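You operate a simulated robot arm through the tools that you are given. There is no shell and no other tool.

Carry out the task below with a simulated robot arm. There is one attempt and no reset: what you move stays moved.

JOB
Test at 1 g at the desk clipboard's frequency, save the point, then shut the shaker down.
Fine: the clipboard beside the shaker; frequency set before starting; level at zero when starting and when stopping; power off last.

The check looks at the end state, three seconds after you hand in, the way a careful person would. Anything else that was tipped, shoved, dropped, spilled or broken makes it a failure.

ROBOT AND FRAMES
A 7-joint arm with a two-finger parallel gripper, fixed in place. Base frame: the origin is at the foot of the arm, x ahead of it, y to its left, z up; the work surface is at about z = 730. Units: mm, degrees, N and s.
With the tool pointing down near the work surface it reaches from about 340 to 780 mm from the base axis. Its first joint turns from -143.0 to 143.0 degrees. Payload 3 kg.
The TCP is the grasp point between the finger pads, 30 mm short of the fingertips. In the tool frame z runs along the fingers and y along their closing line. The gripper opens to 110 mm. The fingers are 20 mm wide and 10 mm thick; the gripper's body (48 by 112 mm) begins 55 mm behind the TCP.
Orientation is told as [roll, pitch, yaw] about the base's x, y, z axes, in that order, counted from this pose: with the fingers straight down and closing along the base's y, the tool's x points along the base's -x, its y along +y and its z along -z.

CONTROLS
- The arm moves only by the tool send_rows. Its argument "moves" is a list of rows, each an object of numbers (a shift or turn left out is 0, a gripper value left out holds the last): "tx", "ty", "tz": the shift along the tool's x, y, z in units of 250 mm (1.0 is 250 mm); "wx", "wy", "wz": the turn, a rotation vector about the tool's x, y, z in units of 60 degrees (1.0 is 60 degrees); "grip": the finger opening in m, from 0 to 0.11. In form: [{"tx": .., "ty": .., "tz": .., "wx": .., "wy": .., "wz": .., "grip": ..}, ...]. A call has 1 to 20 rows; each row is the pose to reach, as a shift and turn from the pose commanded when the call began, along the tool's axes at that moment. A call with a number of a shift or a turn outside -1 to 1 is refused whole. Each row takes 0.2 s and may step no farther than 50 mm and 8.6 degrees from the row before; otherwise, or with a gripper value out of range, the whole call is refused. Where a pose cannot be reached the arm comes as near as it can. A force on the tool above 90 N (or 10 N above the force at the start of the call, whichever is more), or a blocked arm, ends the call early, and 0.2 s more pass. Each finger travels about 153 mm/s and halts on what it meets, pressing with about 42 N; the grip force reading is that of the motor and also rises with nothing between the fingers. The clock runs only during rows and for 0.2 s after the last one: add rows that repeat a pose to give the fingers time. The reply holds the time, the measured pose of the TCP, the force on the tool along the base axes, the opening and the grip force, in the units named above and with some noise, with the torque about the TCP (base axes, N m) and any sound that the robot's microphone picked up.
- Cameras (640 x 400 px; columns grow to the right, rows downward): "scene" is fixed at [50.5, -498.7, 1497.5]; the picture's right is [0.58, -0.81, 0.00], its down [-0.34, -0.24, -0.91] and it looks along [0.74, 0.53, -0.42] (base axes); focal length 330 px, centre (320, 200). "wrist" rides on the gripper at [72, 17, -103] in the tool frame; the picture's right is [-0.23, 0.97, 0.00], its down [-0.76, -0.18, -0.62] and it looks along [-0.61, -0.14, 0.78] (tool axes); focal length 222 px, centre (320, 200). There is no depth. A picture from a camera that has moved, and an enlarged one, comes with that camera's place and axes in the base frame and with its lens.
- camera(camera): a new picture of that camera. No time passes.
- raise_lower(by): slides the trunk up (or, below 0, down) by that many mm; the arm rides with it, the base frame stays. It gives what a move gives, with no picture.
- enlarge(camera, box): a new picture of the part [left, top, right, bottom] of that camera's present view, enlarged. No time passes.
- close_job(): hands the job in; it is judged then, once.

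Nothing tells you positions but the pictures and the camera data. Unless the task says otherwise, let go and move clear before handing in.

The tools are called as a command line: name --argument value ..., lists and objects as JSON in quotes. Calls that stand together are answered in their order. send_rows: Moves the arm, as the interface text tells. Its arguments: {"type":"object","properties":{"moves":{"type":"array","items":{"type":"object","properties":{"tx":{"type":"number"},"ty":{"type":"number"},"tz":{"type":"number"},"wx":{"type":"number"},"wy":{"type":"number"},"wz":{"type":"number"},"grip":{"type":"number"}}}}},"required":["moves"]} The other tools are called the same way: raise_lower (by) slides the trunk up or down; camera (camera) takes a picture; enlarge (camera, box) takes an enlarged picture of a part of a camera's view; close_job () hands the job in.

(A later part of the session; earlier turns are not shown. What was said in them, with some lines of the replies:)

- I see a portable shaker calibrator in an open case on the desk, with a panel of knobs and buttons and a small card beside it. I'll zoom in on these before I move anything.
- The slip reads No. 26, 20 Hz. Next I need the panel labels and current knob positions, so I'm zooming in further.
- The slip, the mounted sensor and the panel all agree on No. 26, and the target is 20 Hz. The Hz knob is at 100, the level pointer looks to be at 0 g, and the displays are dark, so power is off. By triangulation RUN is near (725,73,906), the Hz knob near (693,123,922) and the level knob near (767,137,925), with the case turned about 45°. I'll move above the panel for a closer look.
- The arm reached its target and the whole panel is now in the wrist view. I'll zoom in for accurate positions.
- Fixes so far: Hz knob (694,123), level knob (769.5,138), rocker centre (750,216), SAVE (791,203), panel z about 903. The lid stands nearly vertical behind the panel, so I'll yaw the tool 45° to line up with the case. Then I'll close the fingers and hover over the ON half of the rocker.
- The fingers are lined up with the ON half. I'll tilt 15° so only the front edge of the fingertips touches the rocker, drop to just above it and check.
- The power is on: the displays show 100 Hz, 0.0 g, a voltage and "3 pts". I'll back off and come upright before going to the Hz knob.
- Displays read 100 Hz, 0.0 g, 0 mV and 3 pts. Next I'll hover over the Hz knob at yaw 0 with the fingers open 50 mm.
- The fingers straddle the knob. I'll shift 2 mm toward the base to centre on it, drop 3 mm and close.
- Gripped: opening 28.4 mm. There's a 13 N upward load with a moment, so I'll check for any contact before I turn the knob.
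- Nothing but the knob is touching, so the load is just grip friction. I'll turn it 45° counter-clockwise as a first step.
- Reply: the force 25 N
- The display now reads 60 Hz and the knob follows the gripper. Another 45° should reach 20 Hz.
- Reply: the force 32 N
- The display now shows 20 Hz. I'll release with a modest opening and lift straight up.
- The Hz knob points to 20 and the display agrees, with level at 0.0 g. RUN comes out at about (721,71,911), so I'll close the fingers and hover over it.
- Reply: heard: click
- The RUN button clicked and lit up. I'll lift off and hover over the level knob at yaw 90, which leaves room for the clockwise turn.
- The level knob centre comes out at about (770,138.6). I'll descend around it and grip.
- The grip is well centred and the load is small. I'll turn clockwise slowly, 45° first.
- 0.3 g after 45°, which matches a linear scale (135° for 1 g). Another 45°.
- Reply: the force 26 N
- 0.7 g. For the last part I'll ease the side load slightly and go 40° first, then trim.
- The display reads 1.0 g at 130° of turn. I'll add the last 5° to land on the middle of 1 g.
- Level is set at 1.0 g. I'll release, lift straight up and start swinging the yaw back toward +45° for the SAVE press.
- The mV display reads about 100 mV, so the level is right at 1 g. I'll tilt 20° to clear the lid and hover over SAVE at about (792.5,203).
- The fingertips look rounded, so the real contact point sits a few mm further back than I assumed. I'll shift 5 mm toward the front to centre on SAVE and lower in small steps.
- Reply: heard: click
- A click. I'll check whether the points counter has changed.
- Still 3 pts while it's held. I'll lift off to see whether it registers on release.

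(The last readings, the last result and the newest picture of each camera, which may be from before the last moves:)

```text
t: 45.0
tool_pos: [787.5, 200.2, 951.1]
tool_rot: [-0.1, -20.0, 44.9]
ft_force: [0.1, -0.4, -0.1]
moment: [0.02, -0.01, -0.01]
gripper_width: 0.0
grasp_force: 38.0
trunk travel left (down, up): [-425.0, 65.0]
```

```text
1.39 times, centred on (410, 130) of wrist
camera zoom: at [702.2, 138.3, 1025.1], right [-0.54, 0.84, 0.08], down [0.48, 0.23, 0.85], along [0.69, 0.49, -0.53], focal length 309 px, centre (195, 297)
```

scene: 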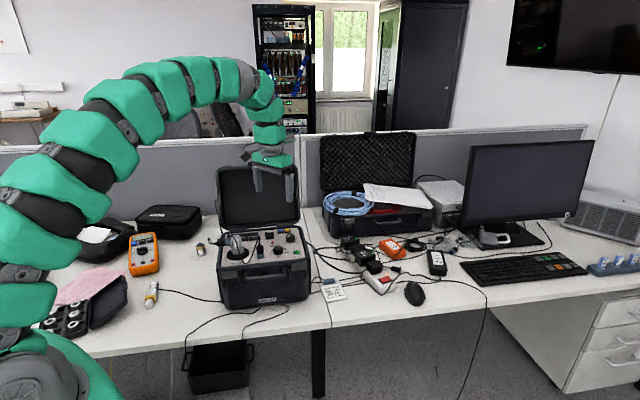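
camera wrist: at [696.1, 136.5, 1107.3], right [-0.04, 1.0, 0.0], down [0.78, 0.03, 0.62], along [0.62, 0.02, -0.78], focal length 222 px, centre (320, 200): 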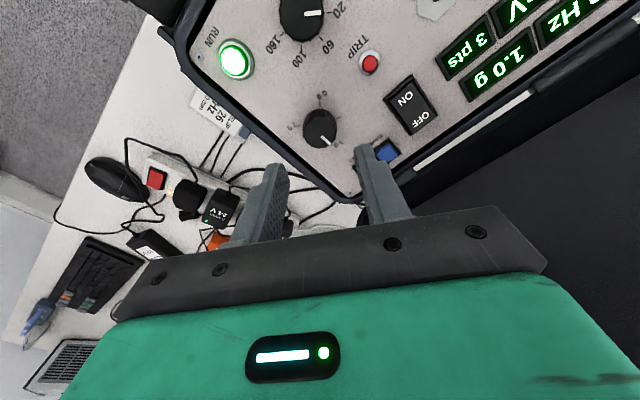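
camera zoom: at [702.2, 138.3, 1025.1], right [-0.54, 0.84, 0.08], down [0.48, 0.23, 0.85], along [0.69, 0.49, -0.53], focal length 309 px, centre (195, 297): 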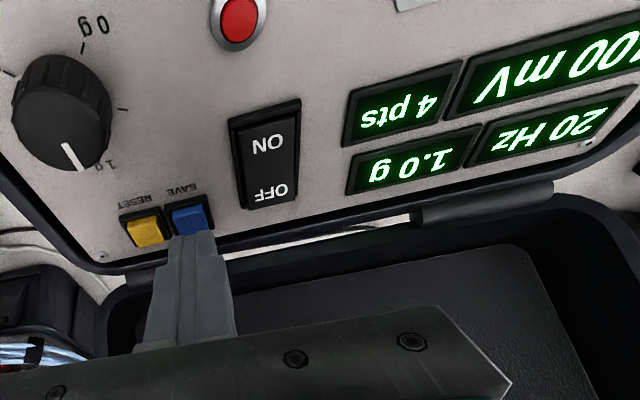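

The counter now reads 4 pts, so the point is saved; it registers on release. I'll back away, come upright and go back over the level knob to turn it to zero.

send_rows --moves '[{"tx": -0.034, "tz": -0.094, "grip": 0.0}, {"tx": -0.0684, "tz": -0.188}, {"tx": 0.001, "ty": -0.04, "tz": -0.213}, {"tx": 0.07, "ty": -0.083, "tz": -0.238, "wy": 0.08}, {"tx": 0.1398, "ty": -0.125, "tz": -0.2638, "wy": 0.17}, {"tx": 0.1398, "ty": -0.125, "tz": -0.2638, "wy": 0.25}, {"tx": 0.1398, "ty": -0.125, "tz": -0.2638, "wy": 0.333}, {"tx": 0.1398, "ty": -0.125, "tz": -0.2638, "wy": 0.333}]'

enlarge --camera "wrist" --box '[180, 60, 540, 260]'

```text
t: 46.8
tool_pos: [771.6, 137.7, 1001.1]
tool_rot: [0.0, 0.1, 44.9]
ft_force: [0.2, -0.2, 0.3]
moment: [-0.03, 0.01, -0.01]
gripper_width: 0.0
grasp_force: 37.5
trunk travel left (down, up): [-425.0, 65.0]
```

```text
1.78 times, centred on (360, 160) of wrist
camera zoom: at [707.2, 99.4, 1105.9], right [-0.53, 0.85, 0.0], down [0.67, 0.41, 0.62], along [0.53, 0.33, -0.78], focal length 395 px, centre (249, 271)
```

zoom: 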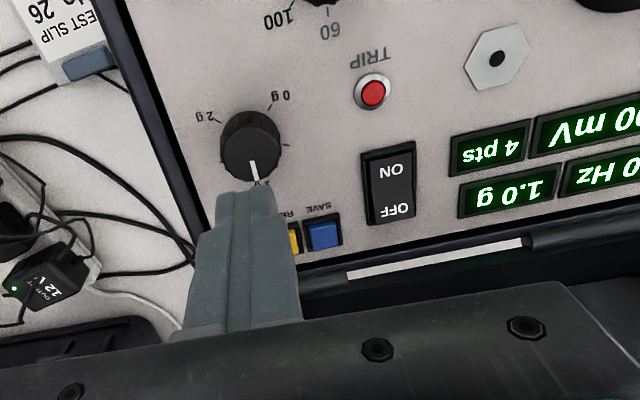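

send_rows --moves '[{"wz": 0.125, "grip": 0.046}, {"wz": 0.25}, {"wz": 0.375}, {"wz": 0.5}, {"wz": 0.625}, {"wz": 0.75}]'

send_rows --moves '[{"wz": 0.125, "grip": 0.046}, {"wz": 0.25}, {"wz": 0.375}, {"wz": 0.5}, {"wz": 0.625}, {"wz": 0.75}, {"wz": 0.75}]'

enlarge --camera "wrist" --box '[220, 90, 420, 230]'

enlarge --camera "scene" --box '[225, 195, 330, 265]'

```text
t: 48.2
tool_pos: [772.2, 138.9, 1000.9]
tool_rot: [0.0, 0.0, -0.3]
ft_force: [0.1, -0.2, 0.0]
moment: [0.01, 0.0, 0.0]
gripper_width: 46.2
grasp_force: 0.0
trunk travel left (down, up): [-425.0, 65.0]
```

```text
t: 49.8
tool_pos: [771.4, 138.4, 1000.7]
tool_rot: [0.0, 0.1, -45.2]
ft_force: [-0.1, -0.1, 0.1]
moment: [-0.02, -0.01, -0.03]
gripper_width: 46.2
grasp_force: 0.0
trunk travel left (down, up): [-425.0, 65.0]
```

```text
2.86 times, centred on (320, 160) of wrist
camera zoom: at [731.0, 201.9, 1105.6], right [0.85, 0.53, 0.0], down [0.41, -0.67, 0.62], along [0.33, -0.53, -0.78], focal length 635 px, centre (320, 314)
```

zoom: 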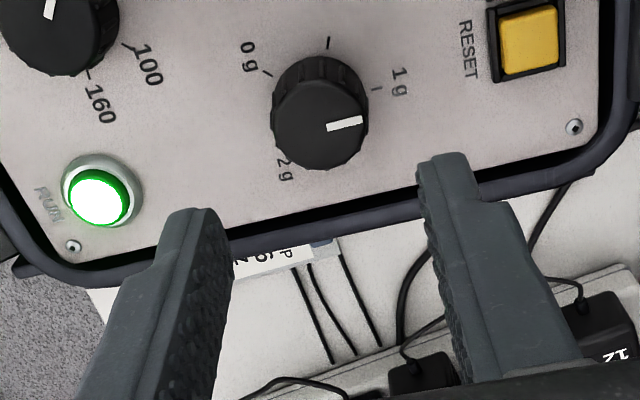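

```text
5.71 times, centred on (278, 230) of scene
camera zoom: at [50.5, -498.7, 1497.5], right [0.58, -0.81, 0.0], down [-0.34, -0.24, -0.91], along [0.74, 0.53, -0.42], focal length 1887 px, centre (563, 29)
```

zoom: 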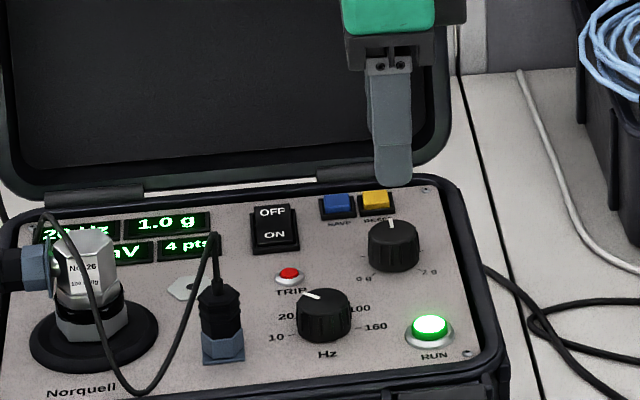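

The fingers are centred over the level knob. I'll descend, then grip.

send_rows --moves '[{"tz": 0.05, "grip": 0.046}, {"tz": 0.1}, {"tz": 0.15}, {"tz": 0.19}, {"tz": 0.22}, {"tz": 0.234}, {"tz": 0.234}]'

enlarge --camera "wrist" --box '[220, 90, 420, 230]'

```text
t: 51.4
tool_pos: [771.4, 138.1, 942.5]
tool_rot: [0.0, 0.0, -45.1]
ft_force: [-0.2, 0.3, -0.2]
moment: [-0.01, 0.01, 0.01]
gripper_width: 45.8
grasp_force: 0.1
trunk travel left (down, up): [-425.0, 65.0]
```

```text
2.86 times, centred on (320, 160) of wrist
camera zoom: at [731.3, 201.9, 1047.2], right [0.85, 0.53, 0.0], down [0.41, -0.67, 0.62], along [0.33, -0.53, -0.78], focal length 635 px, centre (320, 314)
```

zoom: 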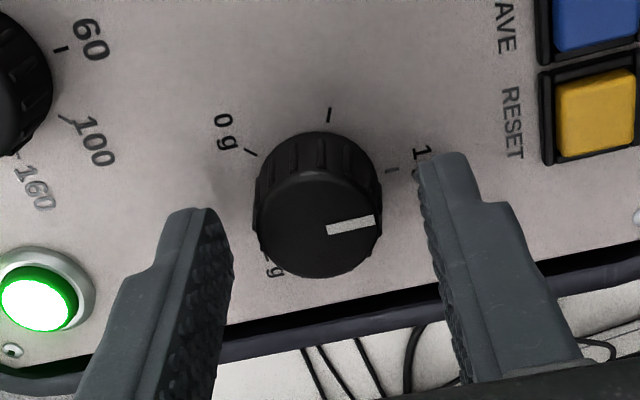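

send_rows --moves '[{"grip": 0.02}, {"grip": 0.02}, {"wz": -0.1, "grip": 0.02}, {"wz": -0.2}, {"wz": -0.3}, {"wz": -0.4}, {"wz": -0.5}, {"wz": -0.6}, {"wz": -0.75}]'

enlarge --camera "scene" --box '[225, 205, 330, 265]'

```text
refused: row 9 steps farther than a row can; nothing moved
```

```text
6.10 times, centred on (278, 235) of scene
camera zoom: at [50.5, -498.7, 1497.5], right [0.58, -0.81, 0.0], down [-0.34, -0.24, -0.91], along [0.74, 0.53, -0.42], focal length 2013 px, centre (579, -13)
```

zoom: 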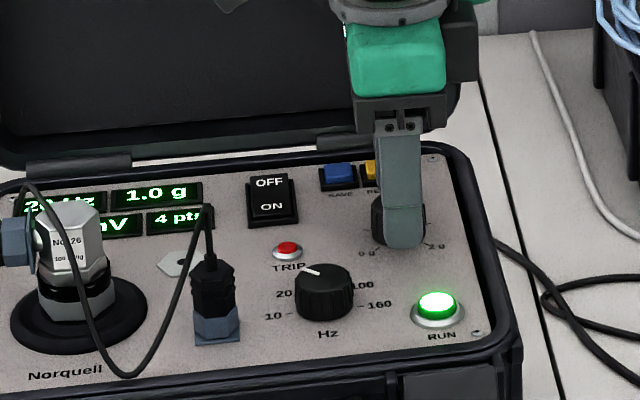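

The call was refused because one row turned too far, and nothing moved. I'll resend it with even steps.

send_rows --moves '[{"grip": 0.02}, {"grip": 0.02}, {"wz": -0.1, "grip": 0.02}, {"wz": -0.21}, {"wz": -0.32}, {"wz": -0.43}, {"wz": -0.54}, {"wz": -0.65}, {"wz": -0.75}]'

enlarge --camera "scene" --box '[225, 205, 330, 265]'

```text
t: 53.4
tool_pos: [770.5, 138.2, 942.6]
tool_rot: [0.0, -0.1, 0.0]
ft_force: [1.7, 3.1, 2.2]
moment: [0.13, -0.13, -0.01]
gripper_width: 28.6
grasp_force: 42.1
trunk travel left (down, up): [-425.0, 65.0]
```

```text
6.10 times, centred on (278, 235) of scene
camera zoom: at [50.5, -498.7, 1497.5], right [0.58, -0.81, 0.0], down [-0.34, -0.24, -0.91], along [0.74, 0.53, -0.42], focal length 2013 px, centre (579, -13)
```

zoom: 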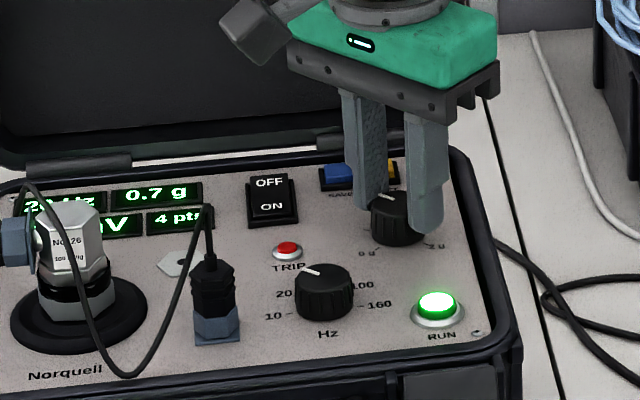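

The level is down to 0.7 g and the load is small. Turning on counter-clockwise.

send_rows --moves '[{"wz": -0.1, "grip": 0.02}, {"wz": -0.21}, {"wz": -0.32}, {"wz": -0.43}, {"wz": -0.54}, {"wz": -0.65}, {"wz": -0.75}]'

send_rows --moves '[{"wz": -0.1, "grip": 0.02}, {"wz": -0.21}, {"wz": -0.32}, {"wz": -0.43}, {"wz": -0.54}, {"wz": -0.65}, {"wz": -0.73}]'

enlarge --camera "scene" --box '[225, 205, 330, 265]'

enlarge --camera "wrist" --box '[260, 110, 400, 210]'

```text
t: 55.0
tool_pos: [771.1, 138.6, 942.7]
tool_rot: [0.0, 0.1, 45.0]
ft_force: [4.1, 10.9, 4.8]
moment: [0.42, -0.09, -0.02]
gripper_width: 28.7
grasp_force: 42.0
trunk travel left (down, up): [-425.0, 65.0]
```

```text
t: 56.6
tool_pos: [771.1, 139.9, 942.0]
tool_rot: [0.1, 0.1, 88.8]
ft_force: [-2.8, 14.6, 1.8]
moment: [0.37, 0.09, 0.02]
gripper_width: 28.2
grasp_force: 41.8
trunk travel left (down, up): [-425.0, 65.0]
```

```text
6.10 times, centred on (278, 235) of scene
camera zoom: at [50.5, -498.7, 1497.5], right [0.58, -0.81, 0.0], down [-0.34, -0.24, -0.91], along [0.74, 0.53, -0.42], focal length 2013 px, centre (579, -13)
```

zoom: 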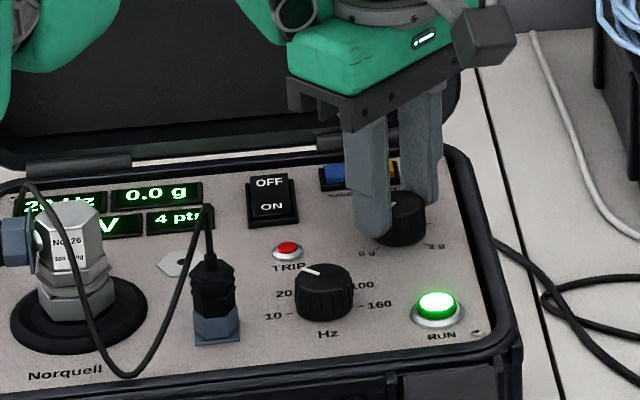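

```text
4.00 times, centred on (330, 160) of wrist
camera zoom: at [751.3, 67.5, 1047.3], right [-0.97, 0.25, 0.0], down [0.19, 0.76, 0.62], along [0.15, 0.6, -0.78], focal length 888 px, centre (280, 360)
```

zoom: 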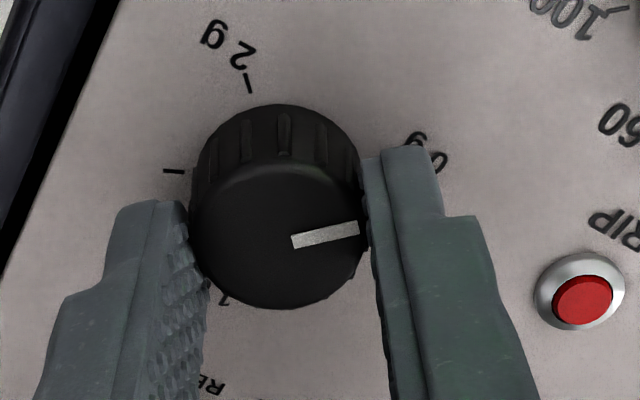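

It shows 0.0 g. I'll nudge a few degrees more to make sure it's fully at the zero stop.

send_rows --moves '[{"wz": -0.025, "grip": 0.02}, {"wz": -0.05}, {"wz": -0.05}]'

enlarge --camera "wrist" --box '[260, 110, 400, 210]'

enlarge --camera "scene" --box '[225, 205, 330, 265]'

```text
t: 57.4
tool_pos: [770.2, 138.2, 942.4]
tool_rot: [0.0, 0.1, 91.7]
ft_force: [-4.3, 12.7, 2.0]
moment: [0.01, 0.05, -0.28]
gripper_width: 28.8
grasp_force: 42.0
trunk travel left (down, up): [-425.0, 65.0]
```

```text
4.00 times, centred on (330, 160) of wrist
camera zoom: at [754.9, 66.2, 1047.3], right [-0.98, 0.2, 0.0], down [0.16, 0.77, 0.62], along [0.12, 0.61, -0.78], focal length 888 px, centre (280, 360)
```

zoom: 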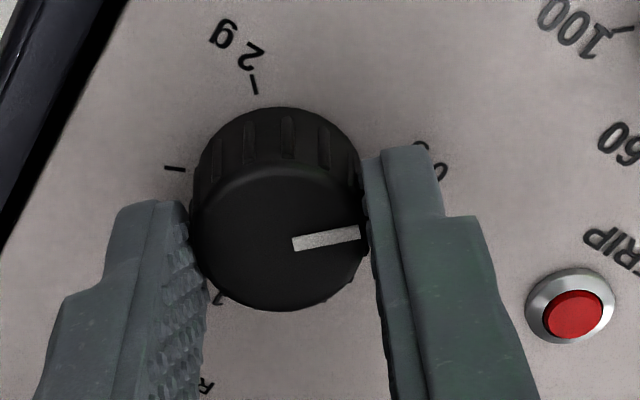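

```text
6.10 times, centred on (278, 235) of scene
camera zoom: at [50.5, -498.7, 1497.5], right [0.58, -0.81, 0.0], down [-0.34, -0.24, -0.91], along [0.74, 0.53, -0.42], focal length 2013 px, centre (579, -13)
```

zoom: 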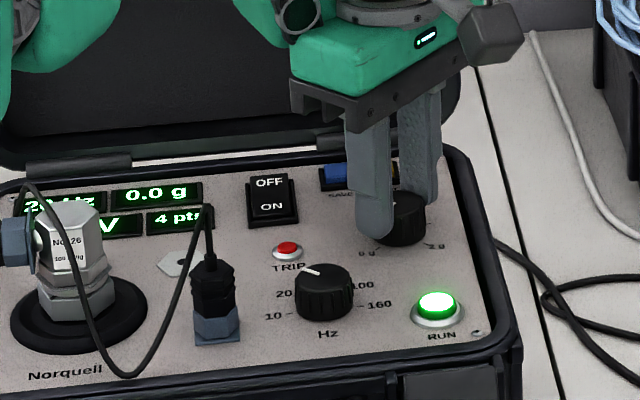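

The twist reading confirms the knob is at its stop. I'll release and lift.

send_rows --moves '[{"grip": 0.046}, {"grip": 0.046}, {"tz": -0.05}, {"tz": -0.12}, {"tz": -0.22}, {"tz": -0.24, "wz": 0.11}, {"tz": -0.24, "wz": 0.23}, {"tz": -0.24, "wz": 0.36, "grip": 0.0}, {"tz": -0.24, "wz": 0.49}, {"tz": -0.24, "wz": 0.62}, {"tz": -0.24, "wz": 0.7}, {"tz": -0.24, "wz": 0.777}, {"tz": -0.24, "wz": 0.777}]'

camera --camera "wrist"

enlarge --camera "scene" --box '[225, 205, 330, 265]'

```text
t: 60.2
tool_pos: [770.1, 138.8, 1001.6]
tool_rot: [0.0, 0.0, 45.0]
ft_force: [0.1, -0.3, -0.9]
moment: [-0.01, -0.01, -0.01]
gripper_width: 0.2
grasp_force: 37.7
trunk travel left (down, up): [-425.0, 65.0]
```

```text
taken
camera wrist: at [707.1, 99.4, 1107.0], right [-0.53, 0.85, 0.0], down [0.66, 0.41, 0.62], along [0.53, 0.33, -0.78], focal length 222 px, centre (320, 200)
```

wrist: 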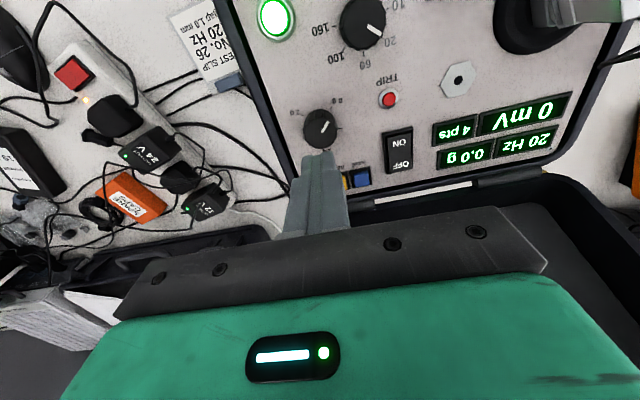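

```text
6.10 times, centred on (278, 235) of scene
camera zoom: at [50.5, -498.7, 1497.5], right [0.58, -0.81, 0.0], down [-0.34, -0.24, -0.91], along [0.74, 0.53, -0.42], focal length 2013 px, centre (579, -13)
```

zoom: 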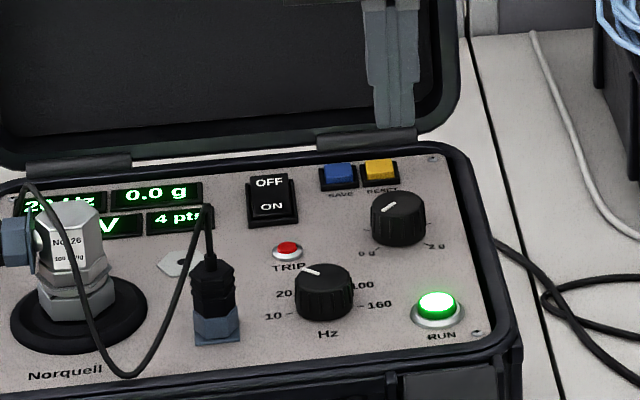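

All good: 20 Hz, 0.0 g, 0 mV, 4 pts. Next I'll press RUN to stop the output, starting above the button and lowering.

send_rows --moves '[{"tx": 0.11, "ty": -0.017, "grip": 0.0}, {"tx": 0.22, "ty": -0.034}, {"tx": 0.332, "ty": -0.051}, {"tx": 0.332, "ty": -0.051}, {"tx": 0.332, "ty": -0.051, "tz": 0.08}, {"tx": 0.332, "ty": -0.051, "tz": 0.16}, {"tx": 0.332, "ty": -0.051, "tz": 0.2}, {"tx": 0.332, "ty": -0.051, "tz": 0.2224}, {"tx": 0.332, "ty": -0.051, "tz": 0.2224}]'

enlarge --camera "scene" --box '[225, 205, 330, 265]'

enlarge --camera "wrist" --box '[240, 90, 400, 190]'

```text
t: 62.2
tool_pos: [721.2, 70.8, 946.4]
tool_rot: [0.0, 0.1, 45.1]
ft_force: [0.9, -0.3, -0.5]
moment: [-0.02, 0.0, -0.01]
gripper_width: 0.1
grasp_force: 37.5
trunk travel left (down, up): [-425.0, 65.0]
```

```text
6.10 times, centred on (278, 235) of scene
camera zoom: at [50.5, -498.7, 1497.5], right [0.58, -0.81, 0.0], down [-0.34, -0.24, -0.91], along [0.74, 0.53, -0.42], focal length 2013 px, centre (579, -13)
```

zoom: 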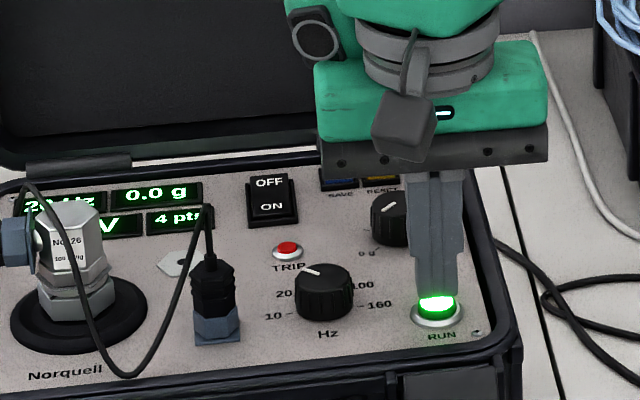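

```text
4.00 times, centred on (320, 140) of wrist
camera zoom: at [657.3, 31.5, 1051.3], right [-0.53, 0.85, 0.0], down [0.66, 0.41, 0.62], along [0.53, 0.33, -0.78], focal length 888 px, centre (320, 440)
```

zoom: 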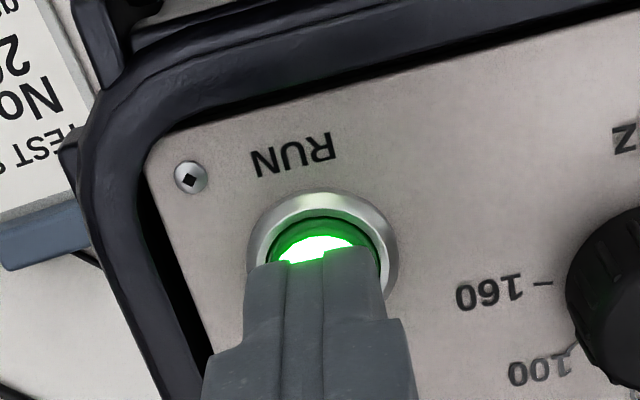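

send_rows --moves '[{"tz": 0.01, "grip": 0.0}, {"tz": 0.02}, {"tz": 0.028}, {"tz": 0.032}, {"tz": 0.036}]'

enlarge --camera "scene" --box '[225, 205, 330, 265]'

```text
t: 63.4
tool_pos: [721.7, 70.7, 937.2]
tool_rot: [0.0, 0.0, 45.0]
ft_force: [-0.4, -1.2, 2.6]
moment: [-0.02, 0.0, 0.02]
gripper_width: 0.0
grasp_force: 37.6
trunk travel left (down, up): [-425.0, 65.0]
heard: click
```

```text
6.10 times, centred on (278, 235) of scene
camera zoom: at [50.5, -498.7, 1497.5], right [0.58, -0.81, 0.0], down [-0.34, -0.24, -0.91], along [0.74, 0.53, -0.42], focal length 2013 px, centre (579, -13)
```

zoom: 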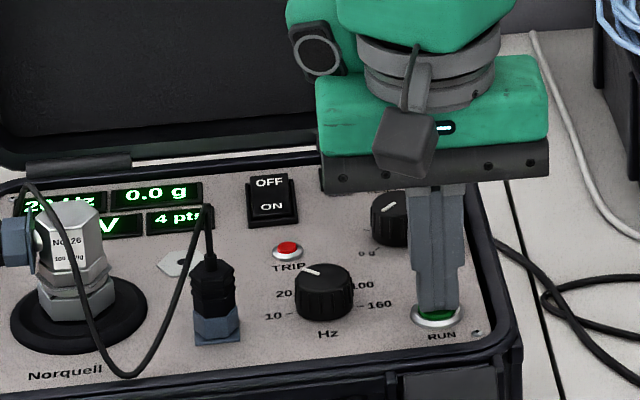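

The RUN lamp went out with 0.0 g showing. I'll lift off and go toward the power switch's OFF half.

send_rows --moves '[{"tz": -0.08, "grip": 0.0}, {"tz": -0.18}, {"tz": -0.248}, {"tx": -0.094, "ty": 0.0675, "tz": -0.248}, {"tx": -0.188, "ty": 0.135, "tz": -0.248}, {"tx": -0.282, "ty": 0.2025, "tz": -0.248}, {"tx": -0.376, "ty": 0.27, "tz": -0.248}, {"tx": -0.376, "ty": 0.27, "tz": -0.248}]'

enlarge --camera "scene" --box '[225, 205, 330, 265]'

enlarge --camera "wrist" --box '[180, 40, 540, 240]'

```text
t: 65.2
tool_pos: [739.4, 184.6, 999.7]
tool_rot: [-0.1, 0.1, 45.1]
ft_force: [-0.5, 0.4, -1.2]
moment: [0.0, -0.01, -0.03]
gripper_width: 0.0
grasp_force: 37.8
trunk travel left (down, up): [-425.0, 65.0]
```

```text
6.10 times, centred on (278, 235) of scene
camera zoom: at [50.5, -498.7, 1497.5], right [0.58, -0.81, 0.0], down [-0.34, -0.24, -0.91], along [0.74, 0.53, -0.42], focal length 2013 px, centre (579, -13)
```

zoom: 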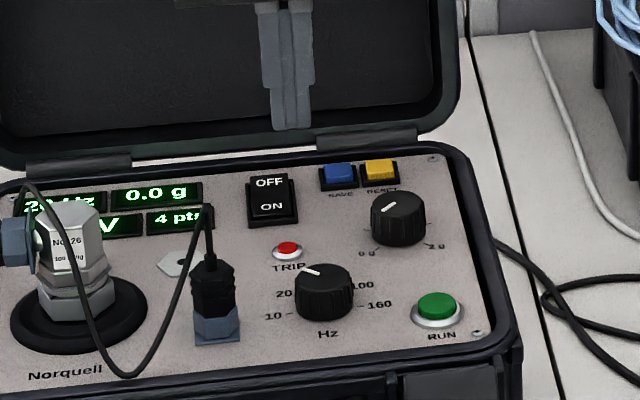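

```text
1.78 times, centred on (360, 140) of wrist
camera zoom: at [675.8, 145.9, 1105.0], right [-0.53, 0.85, 0.0], down [0.66, 0.41, 0.62], along [0.53, 0.33, -0.78], focal length 395 px, centre (249, 307)
```

zoom: 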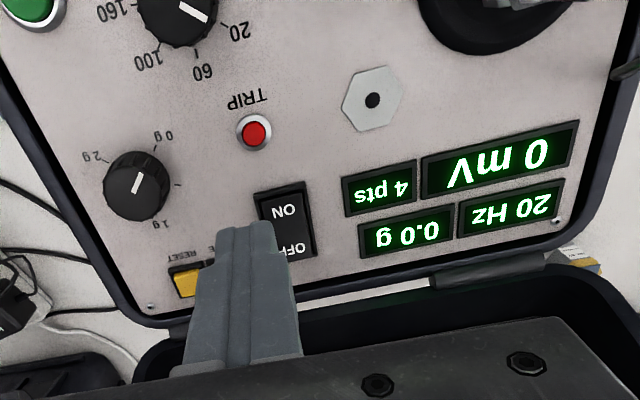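

Stopped: RUN is unlit, with 0.0 g, 0 mV and 4 pts. I'll tilt 20° and hover over the OFF half.

send_rows --moves '[{"wy": -0.111, "grip": 0.0}, {"wy": -0.222}, {"wy": -0.333}, {"tx": -0.077, "ty": 0.03, "tz": 0.0, "wy": -0.333}, {"tx": -0.154, "ty": 0.061, "tz": 0.04, "wy": -0.333}, {"tx": -0.154, "ty": 0.061, "tz": 0.12, "wy": -0.333}, {"tx": -0.154, "ty": 0.061, "tz": 0.14, "wy": -0.333}, {"tx": -0.154, "ty": 0.061, "tz": 0.14, "wy": -0.333}]'

enlarge --camera "wrist" --box '[220, 60, 420, 200]'

enlarge --camera "scene" --box '[245, 205, 305, 245]'

```text
t: 67.0
tool_pos: [757.2, 221.5, 964.9]
tool_rot: [0.0, -20.0, 45.1]
ft_force: [-1.5, -0.3, -0.5]
moment: [0.0, 0.04, 0.0]
gripper_width: 0.0
grasp_force: 37.6
trunk travel left (down, up): [-425.0, 65.0]
```

```text
2.86 times, centred on (320, 130) of wrist
camera zoom: at [670.3, 161.6, 1038.8], right [-0.54, 0.84, 0.08], down [0.48, 0.23, 0.85], along [0.69, 0.49, -0.53], focal length 635 px, centre (320, 400)
```

zoom: 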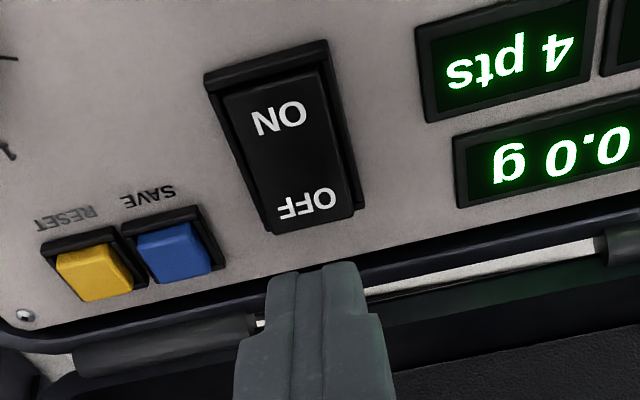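

```text
10.00 times, centred on (275, 225) of scene
camera zoom: at [50.5, -498.7, 1497.5], right [0.58, -0.81, 0.0], down [-0.34, -0.24, -0.91], along [0.74, 0.53, -0.42], focal length 3302 px, centre (770, -50)
```

zoom: 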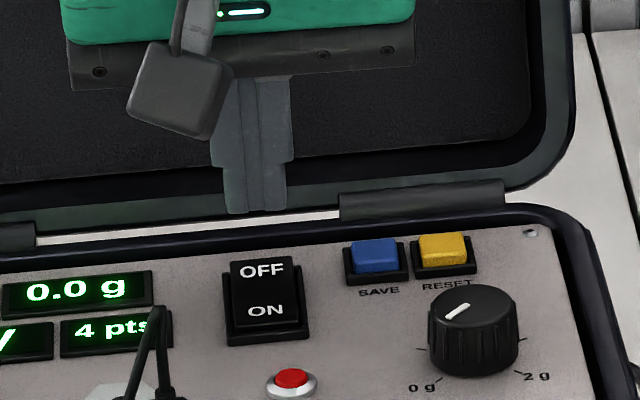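

send_rows --moves '[{"tx": 0.0068, "tz": 0.0188, "grip": 0.0}, {"tx": 0.0137, "tz": 0.0376}, {"tx": 0.0192, "tz": 0.0526}]'

enlarge --camera "scene" --box '[245, 205, 305, 245]'

enlarge --camera "wrist" --box '[220, 60, 420, 200]'

```text
t: 67.8
tool_pos: [757.3, 221.6, 950.2]
tool_rot: [0.1, -19.9, 45.0]
ft_force: [0.1, -0.6, -0.5]
moment: [0.02, 0.0, -0.01]
gripper_width: 0.1
grasp_force: 38.0
trunk travel left (down, up): [-425.0, 65.0]
```

```text
10.00 times, centred on (275, 225) of scene
camera zoom: at [50.5, -498.7, 1497.5], right [0.58, -0.81, 0.0], down [-0.34, -0.24, -0.91], along [0.74, 0.53, -0.42], focal length 3302 px, centre (770, -50)
```

zoom: 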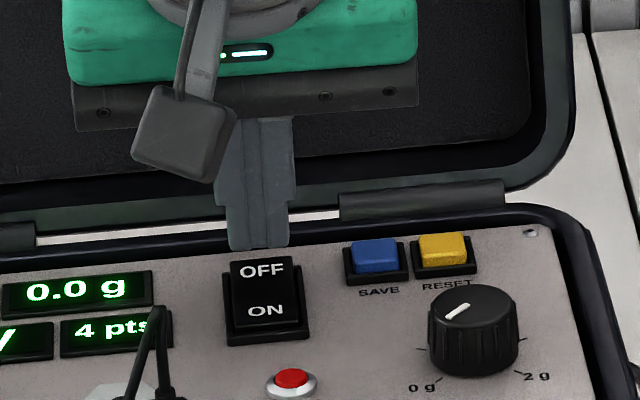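

```text
2.86 times, centred on (320, 130) of wrist
camera zoom: at [670.3, 161.5, 1024.1], right [-0.54, 0.84, 0.08], down [0.48, 0.23, 0.85], along [0.69, 0.49, -0.53], focal length 635 px, centre (320, 400)
```

zoom: 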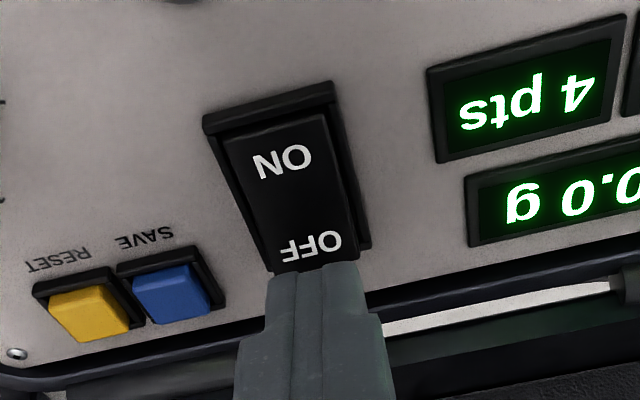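

send_rows --moves '[{"tx": 0.00205, "tz": 0.00564, "grip": 0.0}, {"tx": 0.0041, "tz": 0.01128}, {"tx": 0.00547, "tz": 0.01504}]'

enlarge --camera "scene" --box '[245, 205, 305, 245]'

enlarge --camera "wrist" --box '[260, 100, 380, 190]'

```text
t: 68.6
tool_pos: [756.4, 222.8, 945.5]
tool_rot: [0.0, -19.9, 44.9]
ft_force: [-0.7, -0.4, 0.7]
moment: [-0.02, 0.03, 0.0]
gripper_width: 0.2
grasp_force: 37.7
trunk travel left (down, up): [-425.0, 65.0]
```

```text
10.00 times, centred on (275, 225) of scene
camera zoom: at [50.5, -498.7, 1497.5], right [0.58, -0.81, 0.0], down [-0.34, -0.24, -0.91], along [0.74, 0.53, -0.42], focal length 3302 px, centre (770, -50)
```

zoom: 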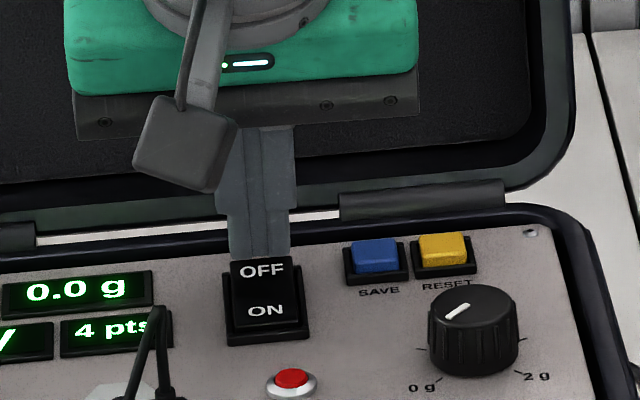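

```text
4.44 times, centred on (320, 145) of wrist
camera zoom: at [670.5, 161.6, 1020.5], right [-0.54, 0.84, 0.08], down [0.48, 0.23, 0.85], along [0.69, 0.49, -0.53], focal length 987 px, centre (320, 444)
```

zoom: 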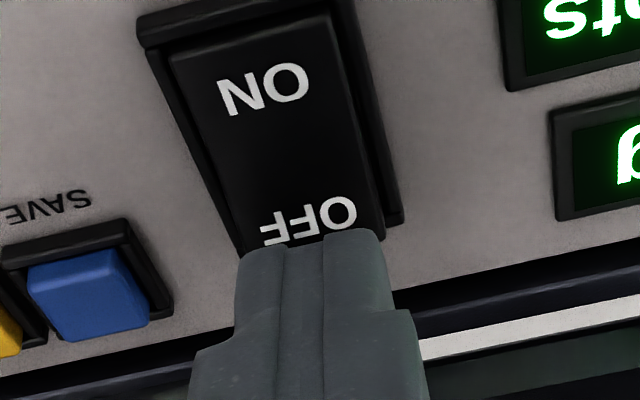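

send_rows --moves '[{"tx": 0.0075, "tz": -0.0027, "grip": 0.0}, {"tx": 0.00887, "tz": 0.00106}, {"tx": 0.01024, "tz": 0.00482}, {"tx": 0.0116, "tz": 0.00858}]'

enlarge --camera "scene" --box '[235, 205, 305, 250]'

```text
t: 69.6
tool_pos: [755.2, 221.7, 943.5]
tool_rot: [0.0, -20.1, 45.0]
ft_force: [0.7, 0.1, 0.2]
moment: [-0.01, -0.01, 0.0]
gripper_width: 0.2
grasp_force: 37.8
trunk travel left (down, up): [-425.0, 65.0]
```

```text
8.89 times, centred on (270, 228) of scene
camera zoom: at [50.5, -498.7, 1497.5], right [0.58, -0.81, 0.0], down [-0.34, -0.24, -0.91], along [0.74, 0.53, -0.42], focal length 2936 px, centre (764, -44)
```

zoom: 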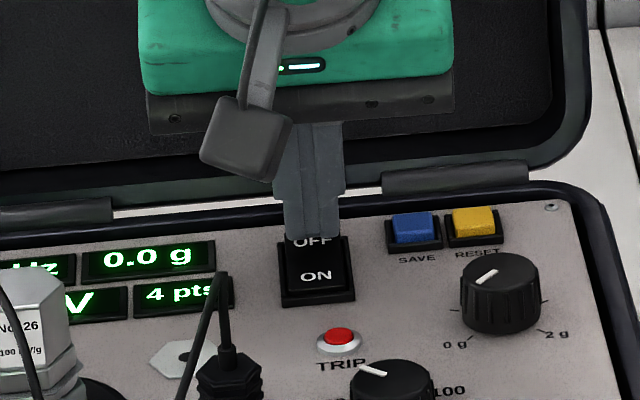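

No contact force yet; the tip is over the OFF lettering. Continuing down in 1 mm steps.

send_rows --moves '[{"tx": 0.00137, "tz": 0.00376, "grip": 0.0}, {"tx": 0.00274, "tz": 0.00752}, {"tx": 0.0041, "tz": 0.01128}]'

enlarge --camera "scene" --box '[235, 205, 305, 250]'

```text
t: 70.4
tool_pos: [754.5, 221.4, 941.3]
tool_rot: [0.0, -19.9, 45.0]
ft_force: [-0.2, -0.1, 8.3]
moment: [0.02, 0.03, 0.13]
gripper_width: 0.0
grasp_force: 37.3
trunk travel left (down, up): [-425.0, 65.0]
```

```text
8.89 times, centred on (270, 228) of scene
camera zoom: at [50.5, -498.7, 1497.5], right [0.58, -0.81, 0.0], down [-0.34, -0.24, -0.91], along [0.74, 0.53, -0.42], focal length 2936 px, centre (764, -44)
```

zoom: 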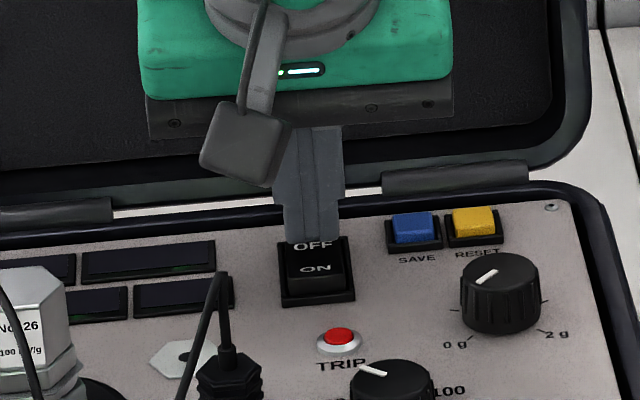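

The rocker flipped to OFF and the displays are dark. I'll retract upward and away from the lid.

send_rows --moves '[{"tx": -0.0205, "tz": -0.0564, "grip": 0.0}, {"tx": -0.0479, "tz": -0.1316}, {"tx": -0.0752, "tz": -0.2067}, {"tx": 0.04, "tz": -0.25}, {"tx": 0.11, "tz": -0.275, "wy": 0.08}, {"tx": 0.11, "tz": -0.275, "wy": 0.17}, {"tx": 0.11, "tz": -0.275, "wy": 0.25}, {"tx": 0.11, "tz": -0.275, "wy": 0.333}, {"tx": 0.11, "tz": -0.275, "wy": 0.333}]'

enlarge --camera "scene" --box '[225, 205, 330, 265]'

camera --camera "wrist"

```text
t: 72.4
tool_pos: [720.6, 186.4, 995.5]
tool_rot: [0.0, 0.2, 45.1]
ft_force: [0.1, -0.5, -0.2]
moment: [0.03, -0.01, -0.03]
gripper_width: 0.1
grasp_force: 37.9
trunk travel left (down, up): [-425.0, 65.0]
```

```text
6.10 times, centred on (278, 235) of scene
camera zoom: at [50.5, -498.7, 1497.5], right [0.58, -0.81, 0.0], down [-0.34, -0.24, -0.91], along [0.74, 0.53, -0.42], focal length 2013 px, centre (579, -13)
```

zoom: 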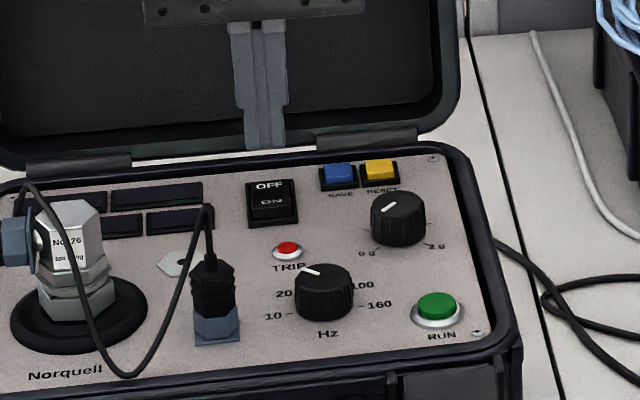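

```text
taken
camera wrist: at [656.5, 147.3, 1100.9], right [-0.53, 0.85, 0.0], down [0.67, 0.41, 0.62], along [0.53, 0.33, -0.78], focal length 222 px, centre (320, 200)
```

wrist: 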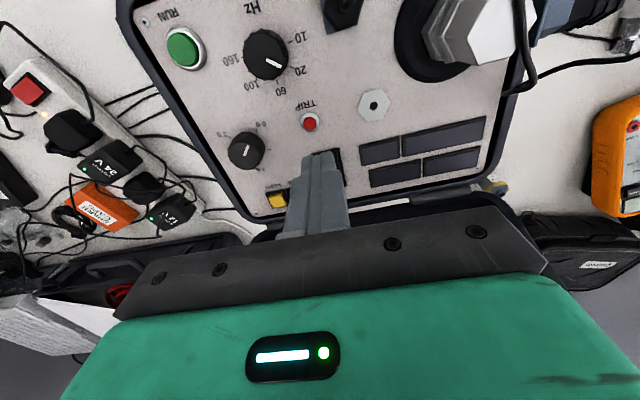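

Power is off, with the Hz knob at 20, level at 0 and RUN unlit. I'll raise the arm well clear and do a final check.

send_rows --moves '[{"tz": -0.16, "grip": 0.0}, {"tz": -0.32}, {"tz": -0.48}, {"tz": -0.64}, {"tz": -0.8}, {"tz": -0.88}, {"tz": -0.88}]'

camera --camera "scene"

enlarge --camera "scene" --box '[205, 205, 365, 315]'

enlarge --camera "wrist" --box '[180, 0, 540, 220]'

```text
t: 74.0
tool_pos: [717.5, 185.1, 1211.9]
tool_rot: [0.1, 0.0, 45.0]
ft_force: [0.4, 0.1, 0.9]
moment: [-0.01, 0.01, 0.0]
gripper_width: 0.0
grasp_force: 37.7
out of reach, approached as far as the arm can: row 6, 7
trunk travel left (down, up): [-425.0, 65.0]
```

```text
taken
```

scene: 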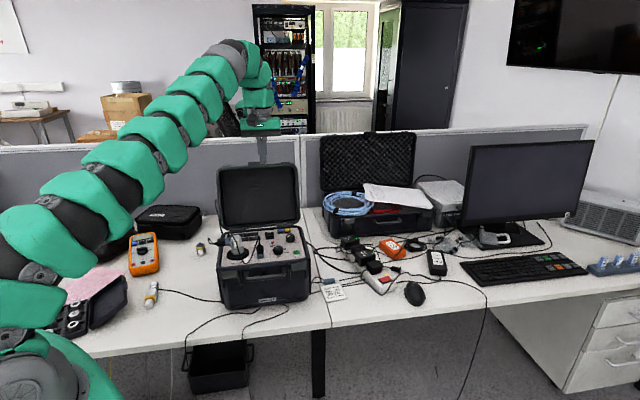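

```text
3.64 times, centred on (285, 260) of scene
camera zoom: at [50.5, -498.7, 1497.5], right [0.58, -0.81, 0.0], down [-0.34, -0.24, -0.91], along [0.74, 0.53, -0.42], focal length 1201 px, centre (447, -18)
```

zoom: 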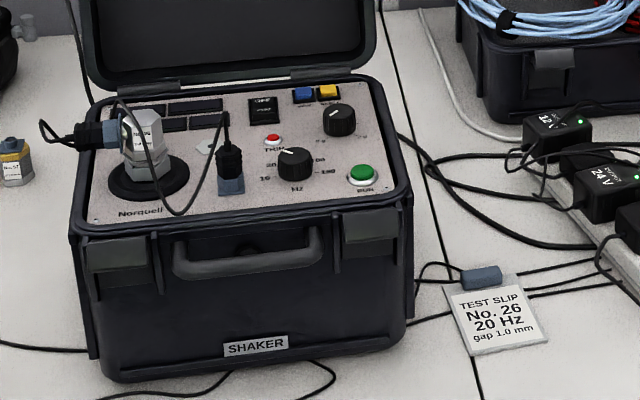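

```text
1.78 times, centred on (360, 110) of wrist
camera zoom: at [653.7, 146.3, 1317.6], right [-0.53, 0.85, 0.0], down [0.66, 0.41, 0.62], along [0.53, 0.33, -0.78], focal length 395 px, centre (249, 360)
```

zoom: 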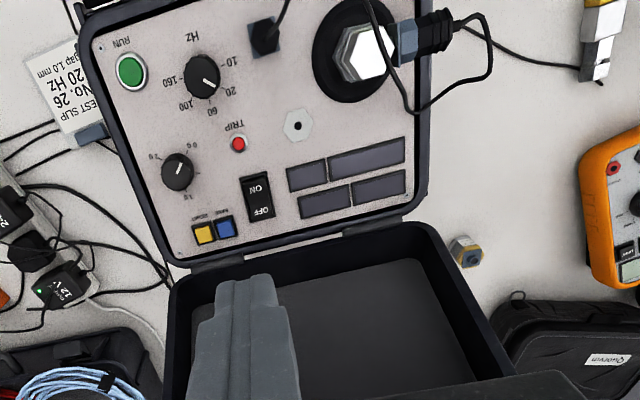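

Everything is in order: power off, RUN off, Hz at 20, level at 0, the point saved (counter went from 3 to 4), nothing else disturbed and the arm clear. I'm handing in the job.

close_job

```text
The job is handed in.
```

The 1 g test at 20 Hz is done, the point is saved, and the shaker is shut down. I've handed the job in; no verdict came back.

- **Frequency:** set to 20 Hz, as the slip beside the shaker says, before starting. The slip's No. 26 matches the mounted sensor.
- **Start:** RUN was pressed with the level at 0.0 g.
- **Test:** I raised the level to 1.0 g, and the display read about 100 mV.
- **Save:** the point counter went from 3 to 4 when SAVE was released.
- **Stop:** the level was back at its zero stop, reading 0.0 g and 0 mV, before I pressed RUN to stop.
- **Power:** switched off last, and the displays went dark.

In the last pictures nothing else on the desk had moved, and the arm was clear of the case.
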